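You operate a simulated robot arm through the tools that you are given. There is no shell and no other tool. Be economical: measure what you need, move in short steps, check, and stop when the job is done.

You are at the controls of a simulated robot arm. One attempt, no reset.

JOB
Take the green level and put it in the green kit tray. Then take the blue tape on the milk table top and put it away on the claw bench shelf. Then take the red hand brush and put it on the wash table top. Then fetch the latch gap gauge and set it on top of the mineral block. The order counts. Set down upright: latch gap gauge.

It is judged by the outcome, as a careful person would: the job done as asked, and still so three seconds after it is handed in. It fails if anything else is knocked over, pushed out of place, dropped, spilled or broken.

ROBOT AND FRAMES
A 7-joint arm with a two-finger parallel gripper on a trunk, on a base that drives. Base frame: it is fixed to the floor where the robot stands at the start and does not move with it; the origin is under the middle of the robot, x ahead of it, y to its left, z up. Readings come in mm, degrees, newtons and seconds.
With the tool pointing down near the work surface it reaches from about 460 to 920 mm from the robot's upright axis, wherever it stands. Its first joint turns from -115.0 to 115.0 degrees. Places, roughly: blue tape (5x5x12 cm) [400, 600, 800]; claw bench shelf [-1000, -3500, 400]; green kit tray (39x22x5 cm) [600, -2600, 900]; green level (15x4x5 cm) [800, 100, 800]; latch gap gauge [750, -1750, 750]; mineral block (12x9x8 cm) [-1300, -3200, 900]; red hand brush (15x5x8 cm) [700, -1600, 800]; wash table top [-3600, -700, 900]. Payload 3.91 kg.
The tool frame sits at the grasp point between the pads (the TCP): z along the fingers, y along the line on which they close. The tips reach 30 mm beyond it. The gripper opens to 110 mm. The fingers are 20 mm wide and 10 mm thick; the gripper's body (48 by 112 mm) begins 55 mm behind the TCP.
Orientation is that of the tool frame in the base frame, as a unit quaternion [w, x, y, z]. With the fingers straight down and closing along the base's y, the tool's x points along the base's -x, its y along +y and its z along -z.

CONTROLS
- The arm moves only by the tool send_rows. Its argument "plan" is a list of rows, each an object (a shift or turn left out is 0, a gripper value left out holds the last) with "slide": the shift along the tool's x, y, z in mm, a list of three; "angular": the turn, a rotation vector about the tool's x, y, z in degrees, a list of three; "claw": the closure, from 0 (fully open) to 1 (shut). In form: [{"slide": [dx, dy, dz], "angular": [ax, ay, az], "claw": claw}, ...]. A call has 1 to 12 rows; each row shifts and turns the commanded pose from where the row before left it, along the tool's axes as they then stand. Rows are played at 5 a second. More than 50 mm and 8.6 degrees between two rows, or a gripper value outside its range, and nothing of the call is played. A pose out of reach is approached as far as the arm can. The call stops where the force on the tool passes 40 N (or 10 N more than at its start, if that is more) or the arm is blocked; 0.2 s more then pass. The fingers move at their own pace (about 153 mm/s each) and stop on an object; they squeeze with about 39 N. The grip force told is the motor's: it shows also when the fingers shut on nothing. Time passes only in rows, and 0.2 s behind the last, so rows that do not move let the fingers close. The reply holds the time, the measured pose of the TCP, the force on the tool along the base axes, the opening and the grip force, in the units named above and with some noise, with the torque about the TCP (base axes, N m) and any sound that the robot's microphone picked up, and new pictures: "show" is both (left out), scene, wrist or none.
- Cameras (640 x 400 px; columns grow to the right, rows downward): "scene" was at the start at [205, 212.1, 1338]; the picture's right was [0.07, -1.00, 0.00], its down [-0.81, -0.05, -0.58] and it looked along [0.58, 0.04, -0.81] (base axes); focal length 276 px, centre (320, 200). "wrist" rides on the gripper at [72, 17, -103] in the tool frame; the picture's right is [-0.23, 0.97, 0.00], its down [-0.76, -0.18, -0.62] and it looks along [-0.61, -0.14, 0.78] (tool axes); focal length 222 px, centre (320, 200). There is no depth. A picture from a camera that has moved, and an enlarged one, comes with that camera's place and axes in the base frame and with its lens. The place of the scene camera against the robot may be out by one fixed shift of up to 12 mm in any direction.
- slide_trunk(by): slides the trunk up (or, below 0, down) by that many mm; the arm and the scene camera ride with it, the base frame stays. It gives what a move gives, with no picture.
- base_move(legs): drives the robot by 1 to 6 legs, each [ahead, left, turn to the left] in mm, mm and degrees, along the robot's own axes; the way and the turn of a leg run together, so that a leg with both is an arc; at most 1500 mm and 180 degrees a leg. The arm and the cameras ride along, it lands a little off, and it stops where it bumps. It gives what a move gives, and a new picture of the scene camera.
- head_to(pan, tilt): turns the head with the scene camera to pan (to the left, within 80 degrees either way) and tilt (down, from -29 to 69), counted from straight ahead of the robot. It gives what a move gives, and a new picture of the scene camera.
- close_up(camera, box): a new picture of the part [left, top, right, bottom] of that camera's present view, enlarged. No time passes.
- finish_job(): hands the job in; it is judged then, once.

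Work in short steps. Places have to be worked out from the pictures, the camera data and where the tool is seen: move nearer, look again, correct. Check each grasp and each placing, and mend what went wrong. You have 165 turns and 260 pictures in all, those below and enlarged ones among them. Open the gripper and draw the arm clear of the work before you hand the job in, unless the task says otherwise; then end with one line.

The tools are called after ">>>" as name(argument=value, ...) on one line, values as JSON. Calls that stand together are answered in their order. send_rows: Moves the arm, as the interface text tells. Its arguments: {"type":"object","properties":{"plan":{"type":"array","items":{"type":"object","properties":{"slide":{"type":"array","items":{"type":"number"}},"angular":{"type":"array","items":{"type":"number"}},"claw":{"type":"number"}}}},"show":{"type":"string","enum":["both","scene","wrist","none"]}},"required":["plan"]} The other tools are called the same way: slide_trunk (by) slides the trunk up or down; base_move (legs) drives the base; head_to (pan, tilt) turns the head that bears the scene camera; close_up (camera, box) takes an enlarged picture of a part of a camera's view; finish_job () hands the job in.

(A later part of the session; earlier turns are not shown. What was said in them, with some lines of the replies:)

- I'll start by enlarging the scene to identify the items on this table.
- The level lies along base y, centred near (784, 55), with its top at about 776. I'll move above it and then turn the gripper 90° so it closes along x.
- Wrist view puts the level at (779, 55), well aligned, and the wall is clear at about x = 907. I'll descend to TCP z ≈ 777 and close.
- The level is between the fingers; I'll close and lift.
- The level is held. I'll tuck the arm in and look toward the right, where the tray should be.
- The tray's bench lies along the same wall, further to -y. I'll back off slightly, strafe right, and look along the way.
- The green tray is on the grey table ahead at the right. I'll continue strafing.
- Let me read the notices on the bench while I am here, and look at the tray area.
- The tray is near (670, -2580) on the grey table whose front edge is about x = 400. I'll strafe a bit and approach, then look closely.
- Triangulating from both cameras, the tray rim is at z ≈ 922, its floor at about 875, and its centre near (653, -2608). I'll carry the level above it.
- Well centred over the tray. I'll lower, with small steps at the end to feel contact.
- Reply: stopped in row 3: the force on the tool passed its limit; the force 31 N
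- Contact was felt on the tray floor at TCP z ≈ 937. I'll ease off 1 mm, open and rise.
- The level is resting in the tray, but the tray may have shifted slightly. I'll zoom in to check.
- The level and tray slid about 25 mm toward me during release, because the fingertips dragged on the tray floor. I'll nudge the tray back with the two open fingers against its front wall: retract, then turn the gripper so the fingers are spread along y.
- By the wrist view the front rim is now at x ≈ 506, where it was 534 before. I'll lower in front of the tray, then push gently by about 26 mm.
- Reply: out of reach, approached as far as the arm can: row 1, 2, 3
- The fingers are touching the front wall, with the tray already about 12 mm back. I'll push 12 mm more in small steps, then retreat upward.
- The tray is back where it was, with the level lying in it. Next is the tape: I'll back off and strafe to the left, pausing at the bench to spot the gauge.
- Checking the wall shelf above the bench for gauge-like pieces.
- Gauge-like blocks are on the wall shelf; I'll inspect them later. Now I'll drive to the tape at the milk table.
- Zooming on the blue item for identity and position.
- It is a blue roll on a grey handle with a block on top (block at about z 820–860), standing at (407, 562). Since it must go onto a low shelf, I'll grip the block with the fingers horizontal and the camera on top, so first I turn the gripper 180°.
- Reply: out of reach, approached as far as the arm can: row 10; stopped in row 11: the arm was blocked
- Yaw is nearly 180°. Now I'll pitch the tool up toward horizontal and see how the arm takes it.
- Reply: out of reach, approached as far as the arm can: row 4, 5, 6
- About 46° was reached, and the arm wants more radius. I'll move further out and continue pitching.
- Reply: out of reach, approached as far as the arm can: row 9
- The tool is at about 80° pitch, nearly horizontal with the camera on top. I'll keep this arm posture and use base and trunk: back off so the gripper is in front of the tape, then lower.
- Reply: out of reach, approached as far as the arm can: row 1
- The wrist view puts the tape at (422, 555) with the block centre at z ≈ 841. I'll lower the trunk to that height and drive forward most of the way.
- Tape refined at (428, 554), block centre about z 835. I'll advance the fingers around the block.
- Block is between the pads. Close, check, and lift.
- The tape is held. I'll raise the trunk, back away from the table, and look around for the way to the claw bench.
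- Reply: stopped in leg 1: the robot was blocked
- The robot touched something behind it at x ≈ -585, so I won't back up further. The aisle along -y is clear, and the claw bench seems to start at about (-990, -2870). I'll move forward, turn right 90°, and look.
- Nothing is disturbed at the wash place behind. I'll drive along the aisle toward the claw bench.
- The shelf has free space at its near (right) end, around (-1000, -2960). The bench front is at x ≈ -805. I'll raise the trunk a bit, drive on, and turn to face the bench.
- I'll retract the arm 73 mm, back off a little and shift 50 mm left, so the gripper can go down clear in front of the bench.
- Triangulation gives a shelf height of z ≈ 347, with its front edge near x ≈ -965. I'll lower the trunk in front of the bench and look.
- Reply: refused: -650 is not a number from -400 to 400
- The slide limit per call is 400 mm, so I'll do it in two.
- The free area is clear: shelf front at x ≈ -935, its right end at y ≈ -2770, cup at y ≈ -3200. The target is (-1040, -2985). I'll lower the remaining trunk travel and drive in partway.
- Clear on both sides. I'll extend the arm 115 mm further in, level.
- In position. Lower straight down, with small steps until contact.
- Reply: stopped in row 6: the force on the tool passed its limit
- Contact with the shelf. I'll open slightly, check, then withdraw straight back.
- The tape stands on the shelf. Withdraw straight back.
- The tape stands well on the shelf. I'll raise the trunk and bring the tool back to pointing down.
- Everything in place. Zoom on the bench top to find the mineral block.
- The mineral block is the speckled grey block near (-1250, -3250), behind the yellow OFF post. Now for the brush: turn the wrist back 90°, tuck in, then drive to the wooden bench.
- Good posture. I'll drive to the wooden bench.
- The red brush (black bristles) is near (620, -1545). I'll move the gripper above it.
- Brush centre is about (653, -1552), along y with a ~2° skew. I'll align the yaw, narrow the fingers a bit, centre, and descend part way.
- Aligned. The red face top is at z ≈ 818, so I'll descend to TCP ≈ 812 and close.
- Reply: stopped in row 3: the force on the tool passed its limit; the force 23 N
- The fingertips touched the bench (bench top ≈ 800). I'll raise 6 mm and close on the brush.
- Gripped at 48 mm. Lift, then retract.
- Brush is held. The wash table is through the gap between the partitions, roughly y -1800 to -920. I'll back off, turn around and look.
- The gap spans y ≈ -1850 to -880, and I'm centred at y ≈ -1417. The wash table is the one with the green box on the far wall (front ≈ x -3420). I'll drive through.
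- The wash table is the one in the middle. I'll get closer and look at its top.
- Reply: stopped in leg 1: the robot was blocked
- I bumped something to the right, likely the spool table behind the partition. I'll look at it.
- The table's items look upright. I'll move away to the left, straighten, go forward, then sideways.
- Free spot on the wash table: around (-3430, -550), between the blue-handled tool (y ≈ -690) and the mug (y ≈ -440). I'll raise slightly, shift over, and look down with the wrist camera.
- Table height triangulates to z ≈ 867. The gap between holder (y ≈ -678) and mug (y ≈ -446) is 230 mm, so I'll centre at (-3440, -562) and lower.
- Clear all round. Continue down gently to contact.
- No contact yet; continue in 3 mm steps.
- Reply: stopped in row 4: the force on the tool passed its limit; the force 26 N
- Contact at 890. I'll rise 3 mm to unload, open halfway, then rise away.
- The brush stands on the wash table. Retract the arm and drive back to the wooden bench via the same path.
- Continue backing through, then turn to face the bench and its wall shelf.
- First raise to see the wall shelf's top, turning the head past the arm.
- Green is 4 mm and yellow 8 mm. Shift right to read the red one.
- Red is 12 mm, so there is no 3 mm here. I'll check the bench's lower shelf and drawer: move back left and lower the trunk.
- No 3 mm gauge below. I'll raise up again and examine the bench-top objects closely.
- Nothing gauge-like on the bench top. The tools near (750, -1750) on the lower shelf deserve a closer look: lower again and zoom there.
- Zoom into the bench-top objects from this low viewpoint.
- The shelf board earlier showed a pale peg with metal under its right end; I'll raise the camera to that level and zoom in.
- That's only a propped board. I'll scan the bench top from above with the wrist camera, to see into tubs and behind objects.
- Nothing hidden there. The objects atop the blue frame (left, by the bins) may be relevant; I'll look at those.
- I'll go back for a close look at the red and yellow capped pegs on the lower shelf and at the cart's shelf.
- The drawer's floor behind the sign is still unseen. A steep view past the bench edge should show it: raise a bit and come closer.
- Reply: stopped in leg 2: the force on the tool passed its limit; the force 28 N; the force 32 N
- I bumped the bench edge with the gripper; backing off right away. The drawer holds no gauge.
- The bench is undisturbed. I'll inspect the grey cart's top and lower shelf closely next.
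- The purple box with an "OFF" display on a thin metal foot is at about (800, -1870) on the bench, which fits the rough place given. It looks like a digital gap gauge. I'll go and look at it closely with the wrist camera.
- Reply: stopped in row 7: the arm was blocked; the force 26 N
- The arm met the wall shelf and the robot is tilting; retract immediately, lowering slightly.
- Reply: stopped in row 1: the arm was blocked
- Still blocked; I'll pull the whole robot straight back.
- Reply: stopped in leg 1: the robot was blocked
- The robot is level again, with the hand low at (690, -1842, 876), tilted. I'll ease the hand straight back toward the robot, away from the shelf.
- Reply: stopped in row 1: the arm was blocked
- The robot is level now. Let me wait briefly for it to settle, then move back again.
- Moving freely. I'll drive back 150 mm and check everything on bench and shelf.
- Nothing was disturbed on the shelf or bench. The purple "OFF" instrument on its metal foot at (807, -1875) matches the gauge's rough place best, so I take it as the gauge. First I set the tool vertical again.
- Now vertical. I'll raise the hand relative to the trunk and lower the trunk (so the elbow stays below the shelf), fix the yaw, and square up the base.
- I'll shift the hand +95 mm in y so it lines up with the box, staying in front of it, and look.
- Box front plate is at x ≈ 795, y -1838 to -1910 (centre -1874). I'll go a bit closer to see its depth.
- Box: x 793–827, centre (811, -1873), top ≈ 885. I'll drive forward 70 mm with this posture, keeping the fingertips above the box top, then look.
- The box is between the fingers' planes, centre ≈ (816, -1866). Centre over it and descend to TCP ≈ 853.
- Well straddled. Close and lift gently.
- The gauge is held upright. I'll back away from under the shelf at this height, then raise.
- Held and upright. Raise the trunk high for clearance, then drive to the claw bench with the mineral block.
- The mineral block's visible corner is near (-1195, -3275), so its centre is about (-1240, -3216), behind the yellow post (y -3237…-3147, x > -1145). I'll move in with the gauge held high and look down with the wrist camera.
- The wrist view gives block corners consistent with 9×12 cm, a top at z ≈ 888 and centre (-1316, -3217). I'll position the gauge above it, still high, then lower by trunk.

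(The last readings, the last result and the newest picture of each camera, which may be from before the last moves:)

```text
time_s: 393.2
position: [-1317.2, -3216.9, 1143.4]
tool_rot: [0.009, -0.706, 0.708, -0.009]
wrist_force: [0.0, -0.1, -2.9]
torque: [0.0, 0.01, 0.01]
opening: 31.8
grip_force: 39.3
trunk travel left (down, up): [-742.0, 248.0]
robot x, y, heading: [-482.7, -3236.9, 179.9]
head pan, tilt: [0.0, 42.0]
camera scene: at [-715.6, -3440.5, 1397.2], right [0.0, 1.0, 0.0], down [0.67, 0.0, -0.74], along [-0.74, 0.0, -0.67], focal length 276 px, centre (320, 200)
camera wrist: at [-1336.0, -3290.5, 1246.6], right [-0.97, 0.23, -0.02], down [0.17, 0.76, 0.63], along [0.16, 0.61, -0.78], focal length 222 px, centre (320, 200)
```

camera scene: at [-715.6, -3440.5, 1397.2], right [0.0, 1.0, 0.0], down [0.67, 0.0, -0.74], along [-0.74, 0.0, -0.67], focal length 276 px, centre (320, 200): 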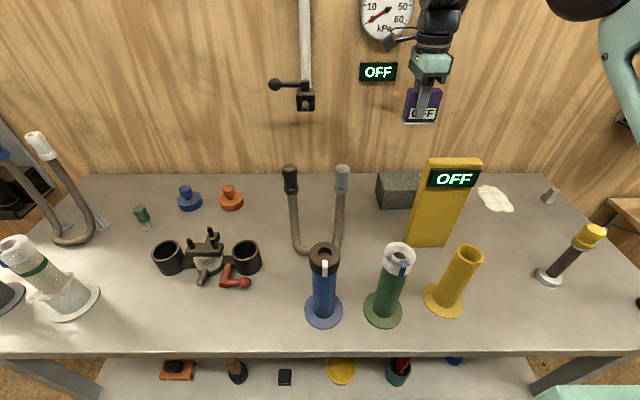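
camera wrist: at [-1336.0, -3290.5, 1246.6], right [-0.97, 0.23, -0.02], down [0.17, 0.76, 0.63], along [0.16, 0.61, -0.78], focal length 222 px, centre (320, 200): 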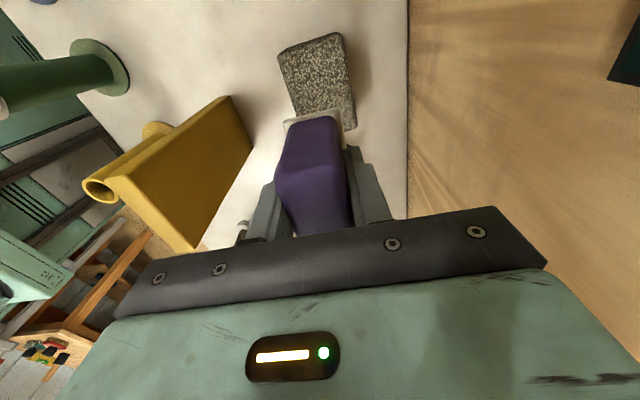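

Aligned over the block (centre ≈ (-1311, -3214)). Lower further by trunk, then check.

>>> slide_trunk(by=-150)

>>> send_rows(plan=[{"slide": [-2, -5, 0]}, {}], show="both")

```text
time_s: 394.9
position: [-1315.1, -3218.6, 993.7]
tool_rot: [0.009, -0.705, 0.709, -0.009]
wrist_force: [-0.3, 0.6, -2.1]
torque: [-0.01, -0.02, -0.01]
opening: 31.8
grip_force: 38.9
trunk travel left (down, up): [-592.0, 398.0]
robot x, y, heading: [-481.0, -3237.3, 179.9]
head pan, tilt: [0.0, 42.0]
```

```text
time_s: 395.6
position: [-1309.4, -3214.8, 994.1]
tool_rot: [0.009, -0.705, 0.709, -0.009]
wrist_force: [0.0, -0.7, -1.9]
torque: [-0.01, 0.03, 0.01]
opening: 31.9
grip_force: 38.5
trunk travel left (down, up): [-592.0, 398.0]
robot x, y, heading: [-481.4, -3239.6, 179.7]
head pan, tilt: [0.0, 42.0]
camera scene: at [-715.6, -3440.5, 1247.2], right [0.0, 1.0, 0.0], down [0.67, 0.0, -0.74], along [-0.74, 0.0, -0.67], focal length 276 px, centre (320, 200)
camera wrist: at [-1330.7, -3288.4, 1096.7], right [-0.97, 0.23, -0.02], down [0.17, 0.76, 0.63], along [0.16, 0.61, -0.78], focal length 222 px, centre (320, 200)
```

scene: 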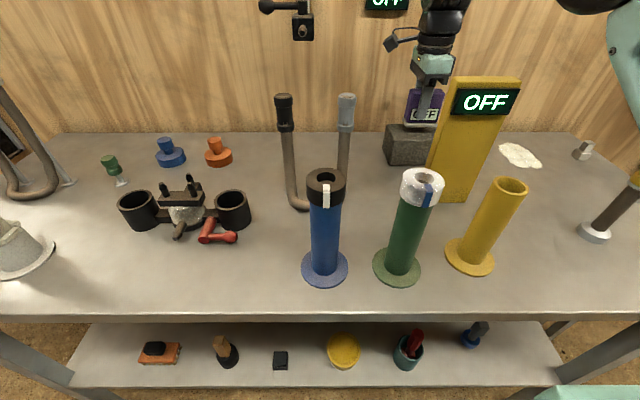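
wrist: 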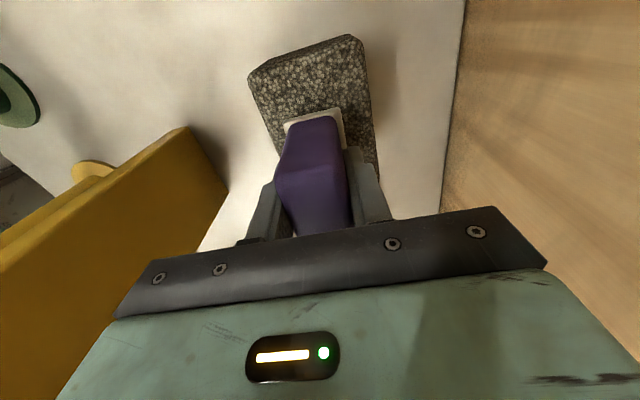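

Gauge is well over the block. Lower gently until contact.

>>> send_rows(plan=[{"slide": [0, 0, 25]}, {"slide": [0, 0, 14]}, {"slide": [0, 0, 4]}, {"slide": [0, 0, 3]}, {"slide": [0, 0, 3]}, {"slide": [0, 0, 3]}, {"slide": [0, 0, 3]}, {"slide": [0, 0, 3]}, {"slide": [0, 0, 3]}, {"slide": [0, 0, 3]}], show="both")

```text
time_s: 396.1
position: [-1311.6, -3214.8, 976.9]
tool_rot: [0.002, -0.705, 0.709, -0.002]
wrist_force: [1.7, -0.4, 17.1]
torque: [0.36, 0.3, 0.0]
opening: 31.8
grip_force: 38.5
trunk travel left (down, up): [-592.0, 398.0]
robot x, y, heading: [-477.8, -3241.7, 180.1]
head pan, tilt: [0.0, 42.0]
stopped in row 2: the force on the tool passed its limit (the readings are from after the stop); the commanded pose is now the measured one
camera scene: at [-714.6, -3440.5, 1247.5], right [0.0, 1.0, 0.0], down [0.67, 0.0, -0.74], along [-0.74, 0.0, -0.67], focal length 276 px, centre (320, 200)
camera wrist: at [-1330.5, -3288.1, 1078.8], right [-0.97, 0.23, -0.01], down [0.18, 0.76, 0.63], along [0.15, 0.61, -0.78], focal length 222 px, centre (320, 200)
```

scene: 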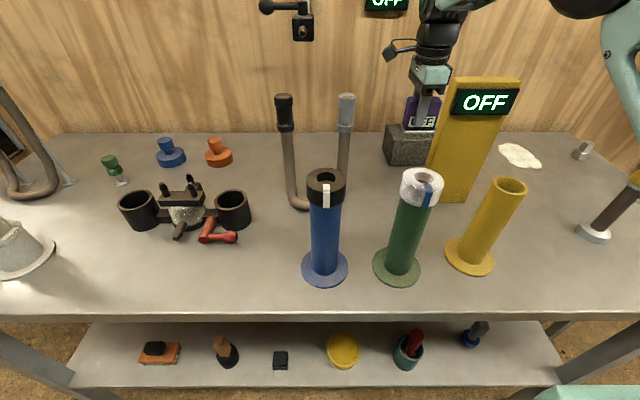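
wrist: 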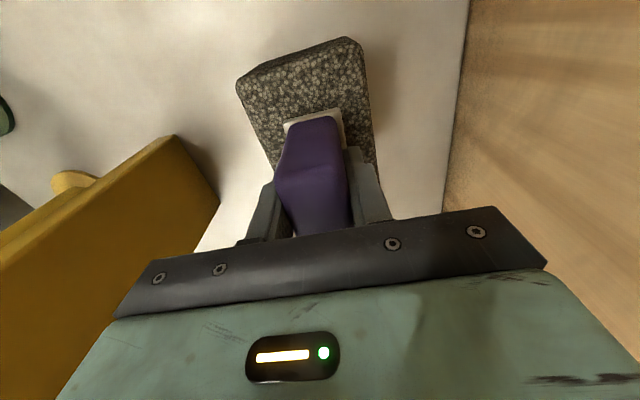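

Contact at TCP 977, gauge flat on the block and centred. Open slightly and check before rising.

>>> send_rows(plan=[{"slide": [0, 0, -1]}, {"claw": 0.45}, {}, {}], show="both")

```text
time_s: 397.1
position: [-1311.2, -3214.7, 973.1]
tool_rot: [0.005, -0.705, 0.709, -0.005]
wrist_force: [-0.4, -0.3, -0.1]
torque: [0.0, 0.0, 0.0]
opening: 60.5
grip_force: 0.0
trunk travel left (down, up): [-592.0, 398.0]
robot x, y, heading: [-482.4, -3237.1, 179.9]
head pan, tilt: [0.0, 42.0]
camera scene: at [-715.4, -3440.5, 1247.2], right [0.0, 1.0, 0.0], down [0.67, 0.0, -0.74], along [-0.74, 0.0, -0.67], focal length 276 px, centre (320, 200)
camera wrist: at [-1331.3, -3288.2, 1076.6], right [-0.97, 0.23, -0.01], down [0.17, 0.76, 0.63], along [0.16, 0.61, -0.78], focal length 222 px, centre (320, 200)
```

scene: 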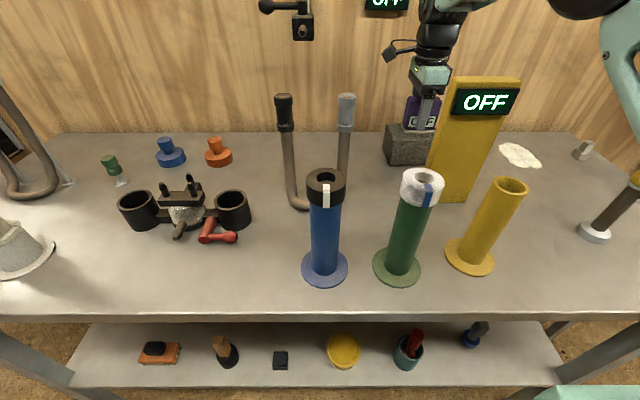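
wrist: 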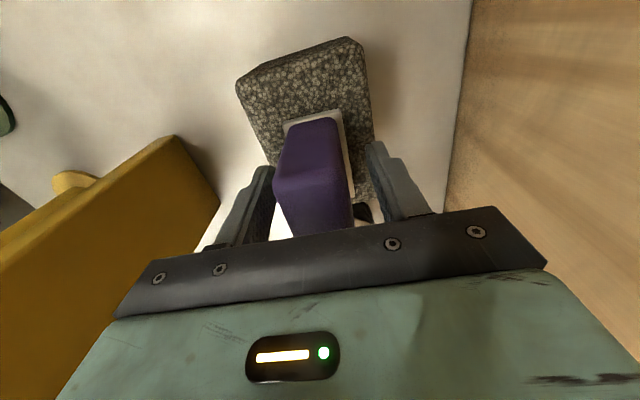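

The gauge stands freely on the block. Rise straight up and then withdraw.

>>> send_rows(plan=[{"slide": [0, 0, -20]}, {"slide": [0, 0, -30]}, {"slide": [0, 0, -40]}, {"slide": [0, 0, -40]}], show="wrist")

>>> slide_trunk(by=220)

>>> send_rows(plan=[{"slide": [0, -40, 0]}, {"slide": [0, -40, 0]}, {"slide": [0, -40, 0]}, {"slide": [0, -40, 0]}, {"slide": [0, -40, 0]}], show="none")

>>> base_move(legs=[[-300, 0, 0]])

>>> close_up(camera="scene", box=[240, 130, 480, 280])

```text
time_s: 398.1
position: [-1313.4, -3213.7, 1104.9]
tool_rot: [0.006, -0.706, 0.709, -0.004]
wrist_force: [0.8, 0.3, -0.1]
torque: [0.03, 0.0, -0.01]
opening: 60.4
grip_force: 0.2
trunk travel left (down, up): [-592.0, 398.0]
robot x, y, heading: [-479.9, -3238.8, 180.0]
head pan, tilt: [0.0, 42.0]
camera wrist: at [-1332.4, -3287.1, 1207.3], right [-0.97, 0.23, -0.01], down [0.17, 0.76, 0.63], along [0.16, 0.61, -0.78], focal length 222 px, centre (320, 200)
```

wrist: 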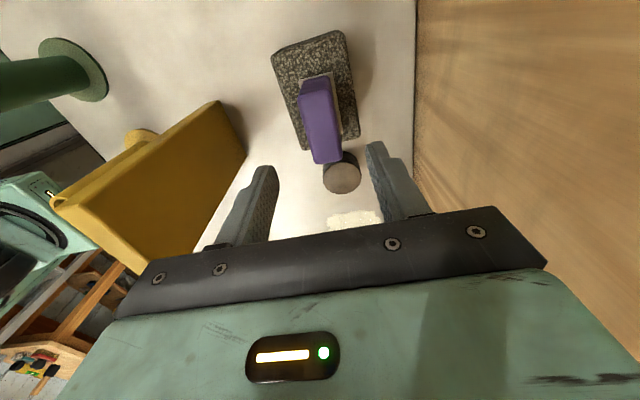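

```text
time_s: 400.4
position: [-1313.3, -3214.4, 1325.4]
tool_rot: [0.006, -0.705, 0.709, -0.004]
wrist_force: [0.1, 0.6, 0.3]
torque: [0.0, 0.03, -0.03]
opening: 60.7
grip_force: 0.2
trunk travel left (down, up): [-812.0, 178.0]
robot x, y, heading: [-478.9, -3235.4, 179.7]
head pan, tilt: [0.0, 42.0]
```

```text
time_s: 401.6
position: [-1112.1, -3216.9, 1327.0]
tool_rot: [0.005, -0.705, 0.709, -0.004]
wrist_force: [-0.3, -1.3, -0.9]
torque: [0.04, -0.07, 0.0]
opening: 60.5
grip_force: 0.0
trunk travel left (down, up): [-812.0, 178.0]
robot x, y, heading: [-484.7, -3239.5, 179.7]
head pan, tilt: [0.0, 42.0]
```

```text
time_s: 403.7
position: [-807.4, -3218.9, 1326.9]
tool_rot: [0.005, -0.705, 0.709, -0.004]
wrist_force: [-0.4, 0.2, -0.4]
torque: [0.0, 0.0, 0.03]
opening: 60.5
grip_force: 0.1
trunk travel left (down, up): [-812.0, 178.0]
robot x, y, heading: [-174.2, -3240.8, 179.9]
head pan, tilt: [0.0, 42.0]
camera scene: at [-410.5, -3441.6, 1467.2], right [0.0, 1.0, 0.0], down [0.67, 0.0, -0.74], along [-0.74, 0.0, -0.67], focal length 276 px, centre (320, 200)
```

scene: 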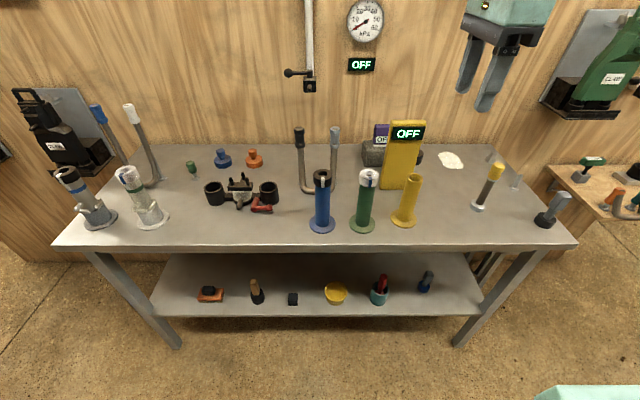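

```text
2.67 times, centred on (360, 205) of scene
camera zoom: at [-410.5, -3441.6, 1467.2], right [0.0, 1.0, 0.0], down [0.67, 0.0, -0.74], along [-0.74, 0.0, -0.67], focal length 737 px, centre (213, 187)
```

zoom: 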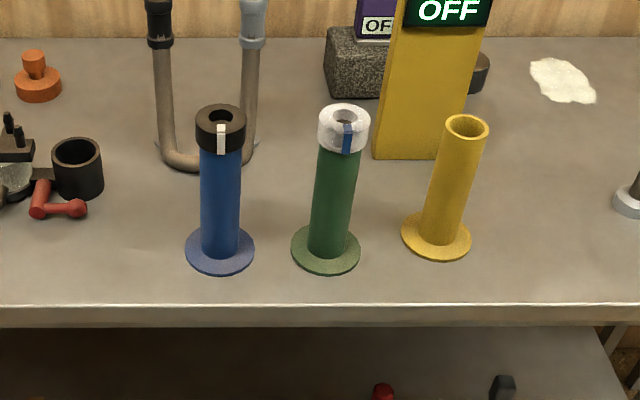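

The gauge stands upright on the mineral block, and everything around it is in place. I'll open the gripper fully, then hand in.

>>> send_rows(plan=[{"claw": 0}, {}, {}], show="none")

>>> finish_job()

```text
time_s: 404.5
position: [-806.4, -3217.0, 1326.5]
tool_rot: [0.004, -0.706, 0.709, -0.004]
wrist_force: [0.5, -1.1, -0.8]
torque: [0.0, -0.02, 0.01]
opening: 110.0
grip_force: 0.0
trunk travel left (down, up): [-812.0, 178.0]
robot x, y, heading: [-176.8, -3239.2, 180.1]
head pan, tilt: [0.0, 42.0]
```

```text
The job is handed in.
```

All four items were placed in order and the job is handed in, but the gauge is my best guess: no gauge is labelled 3 mm (the bench sign's gap), so I used the purple "OFF" box nearest its given place; along the way the tray slid and was pushed back, and I bumped the sink area, the spool table, the bench edge and the wall shelf, with nothing seen to move or fall.
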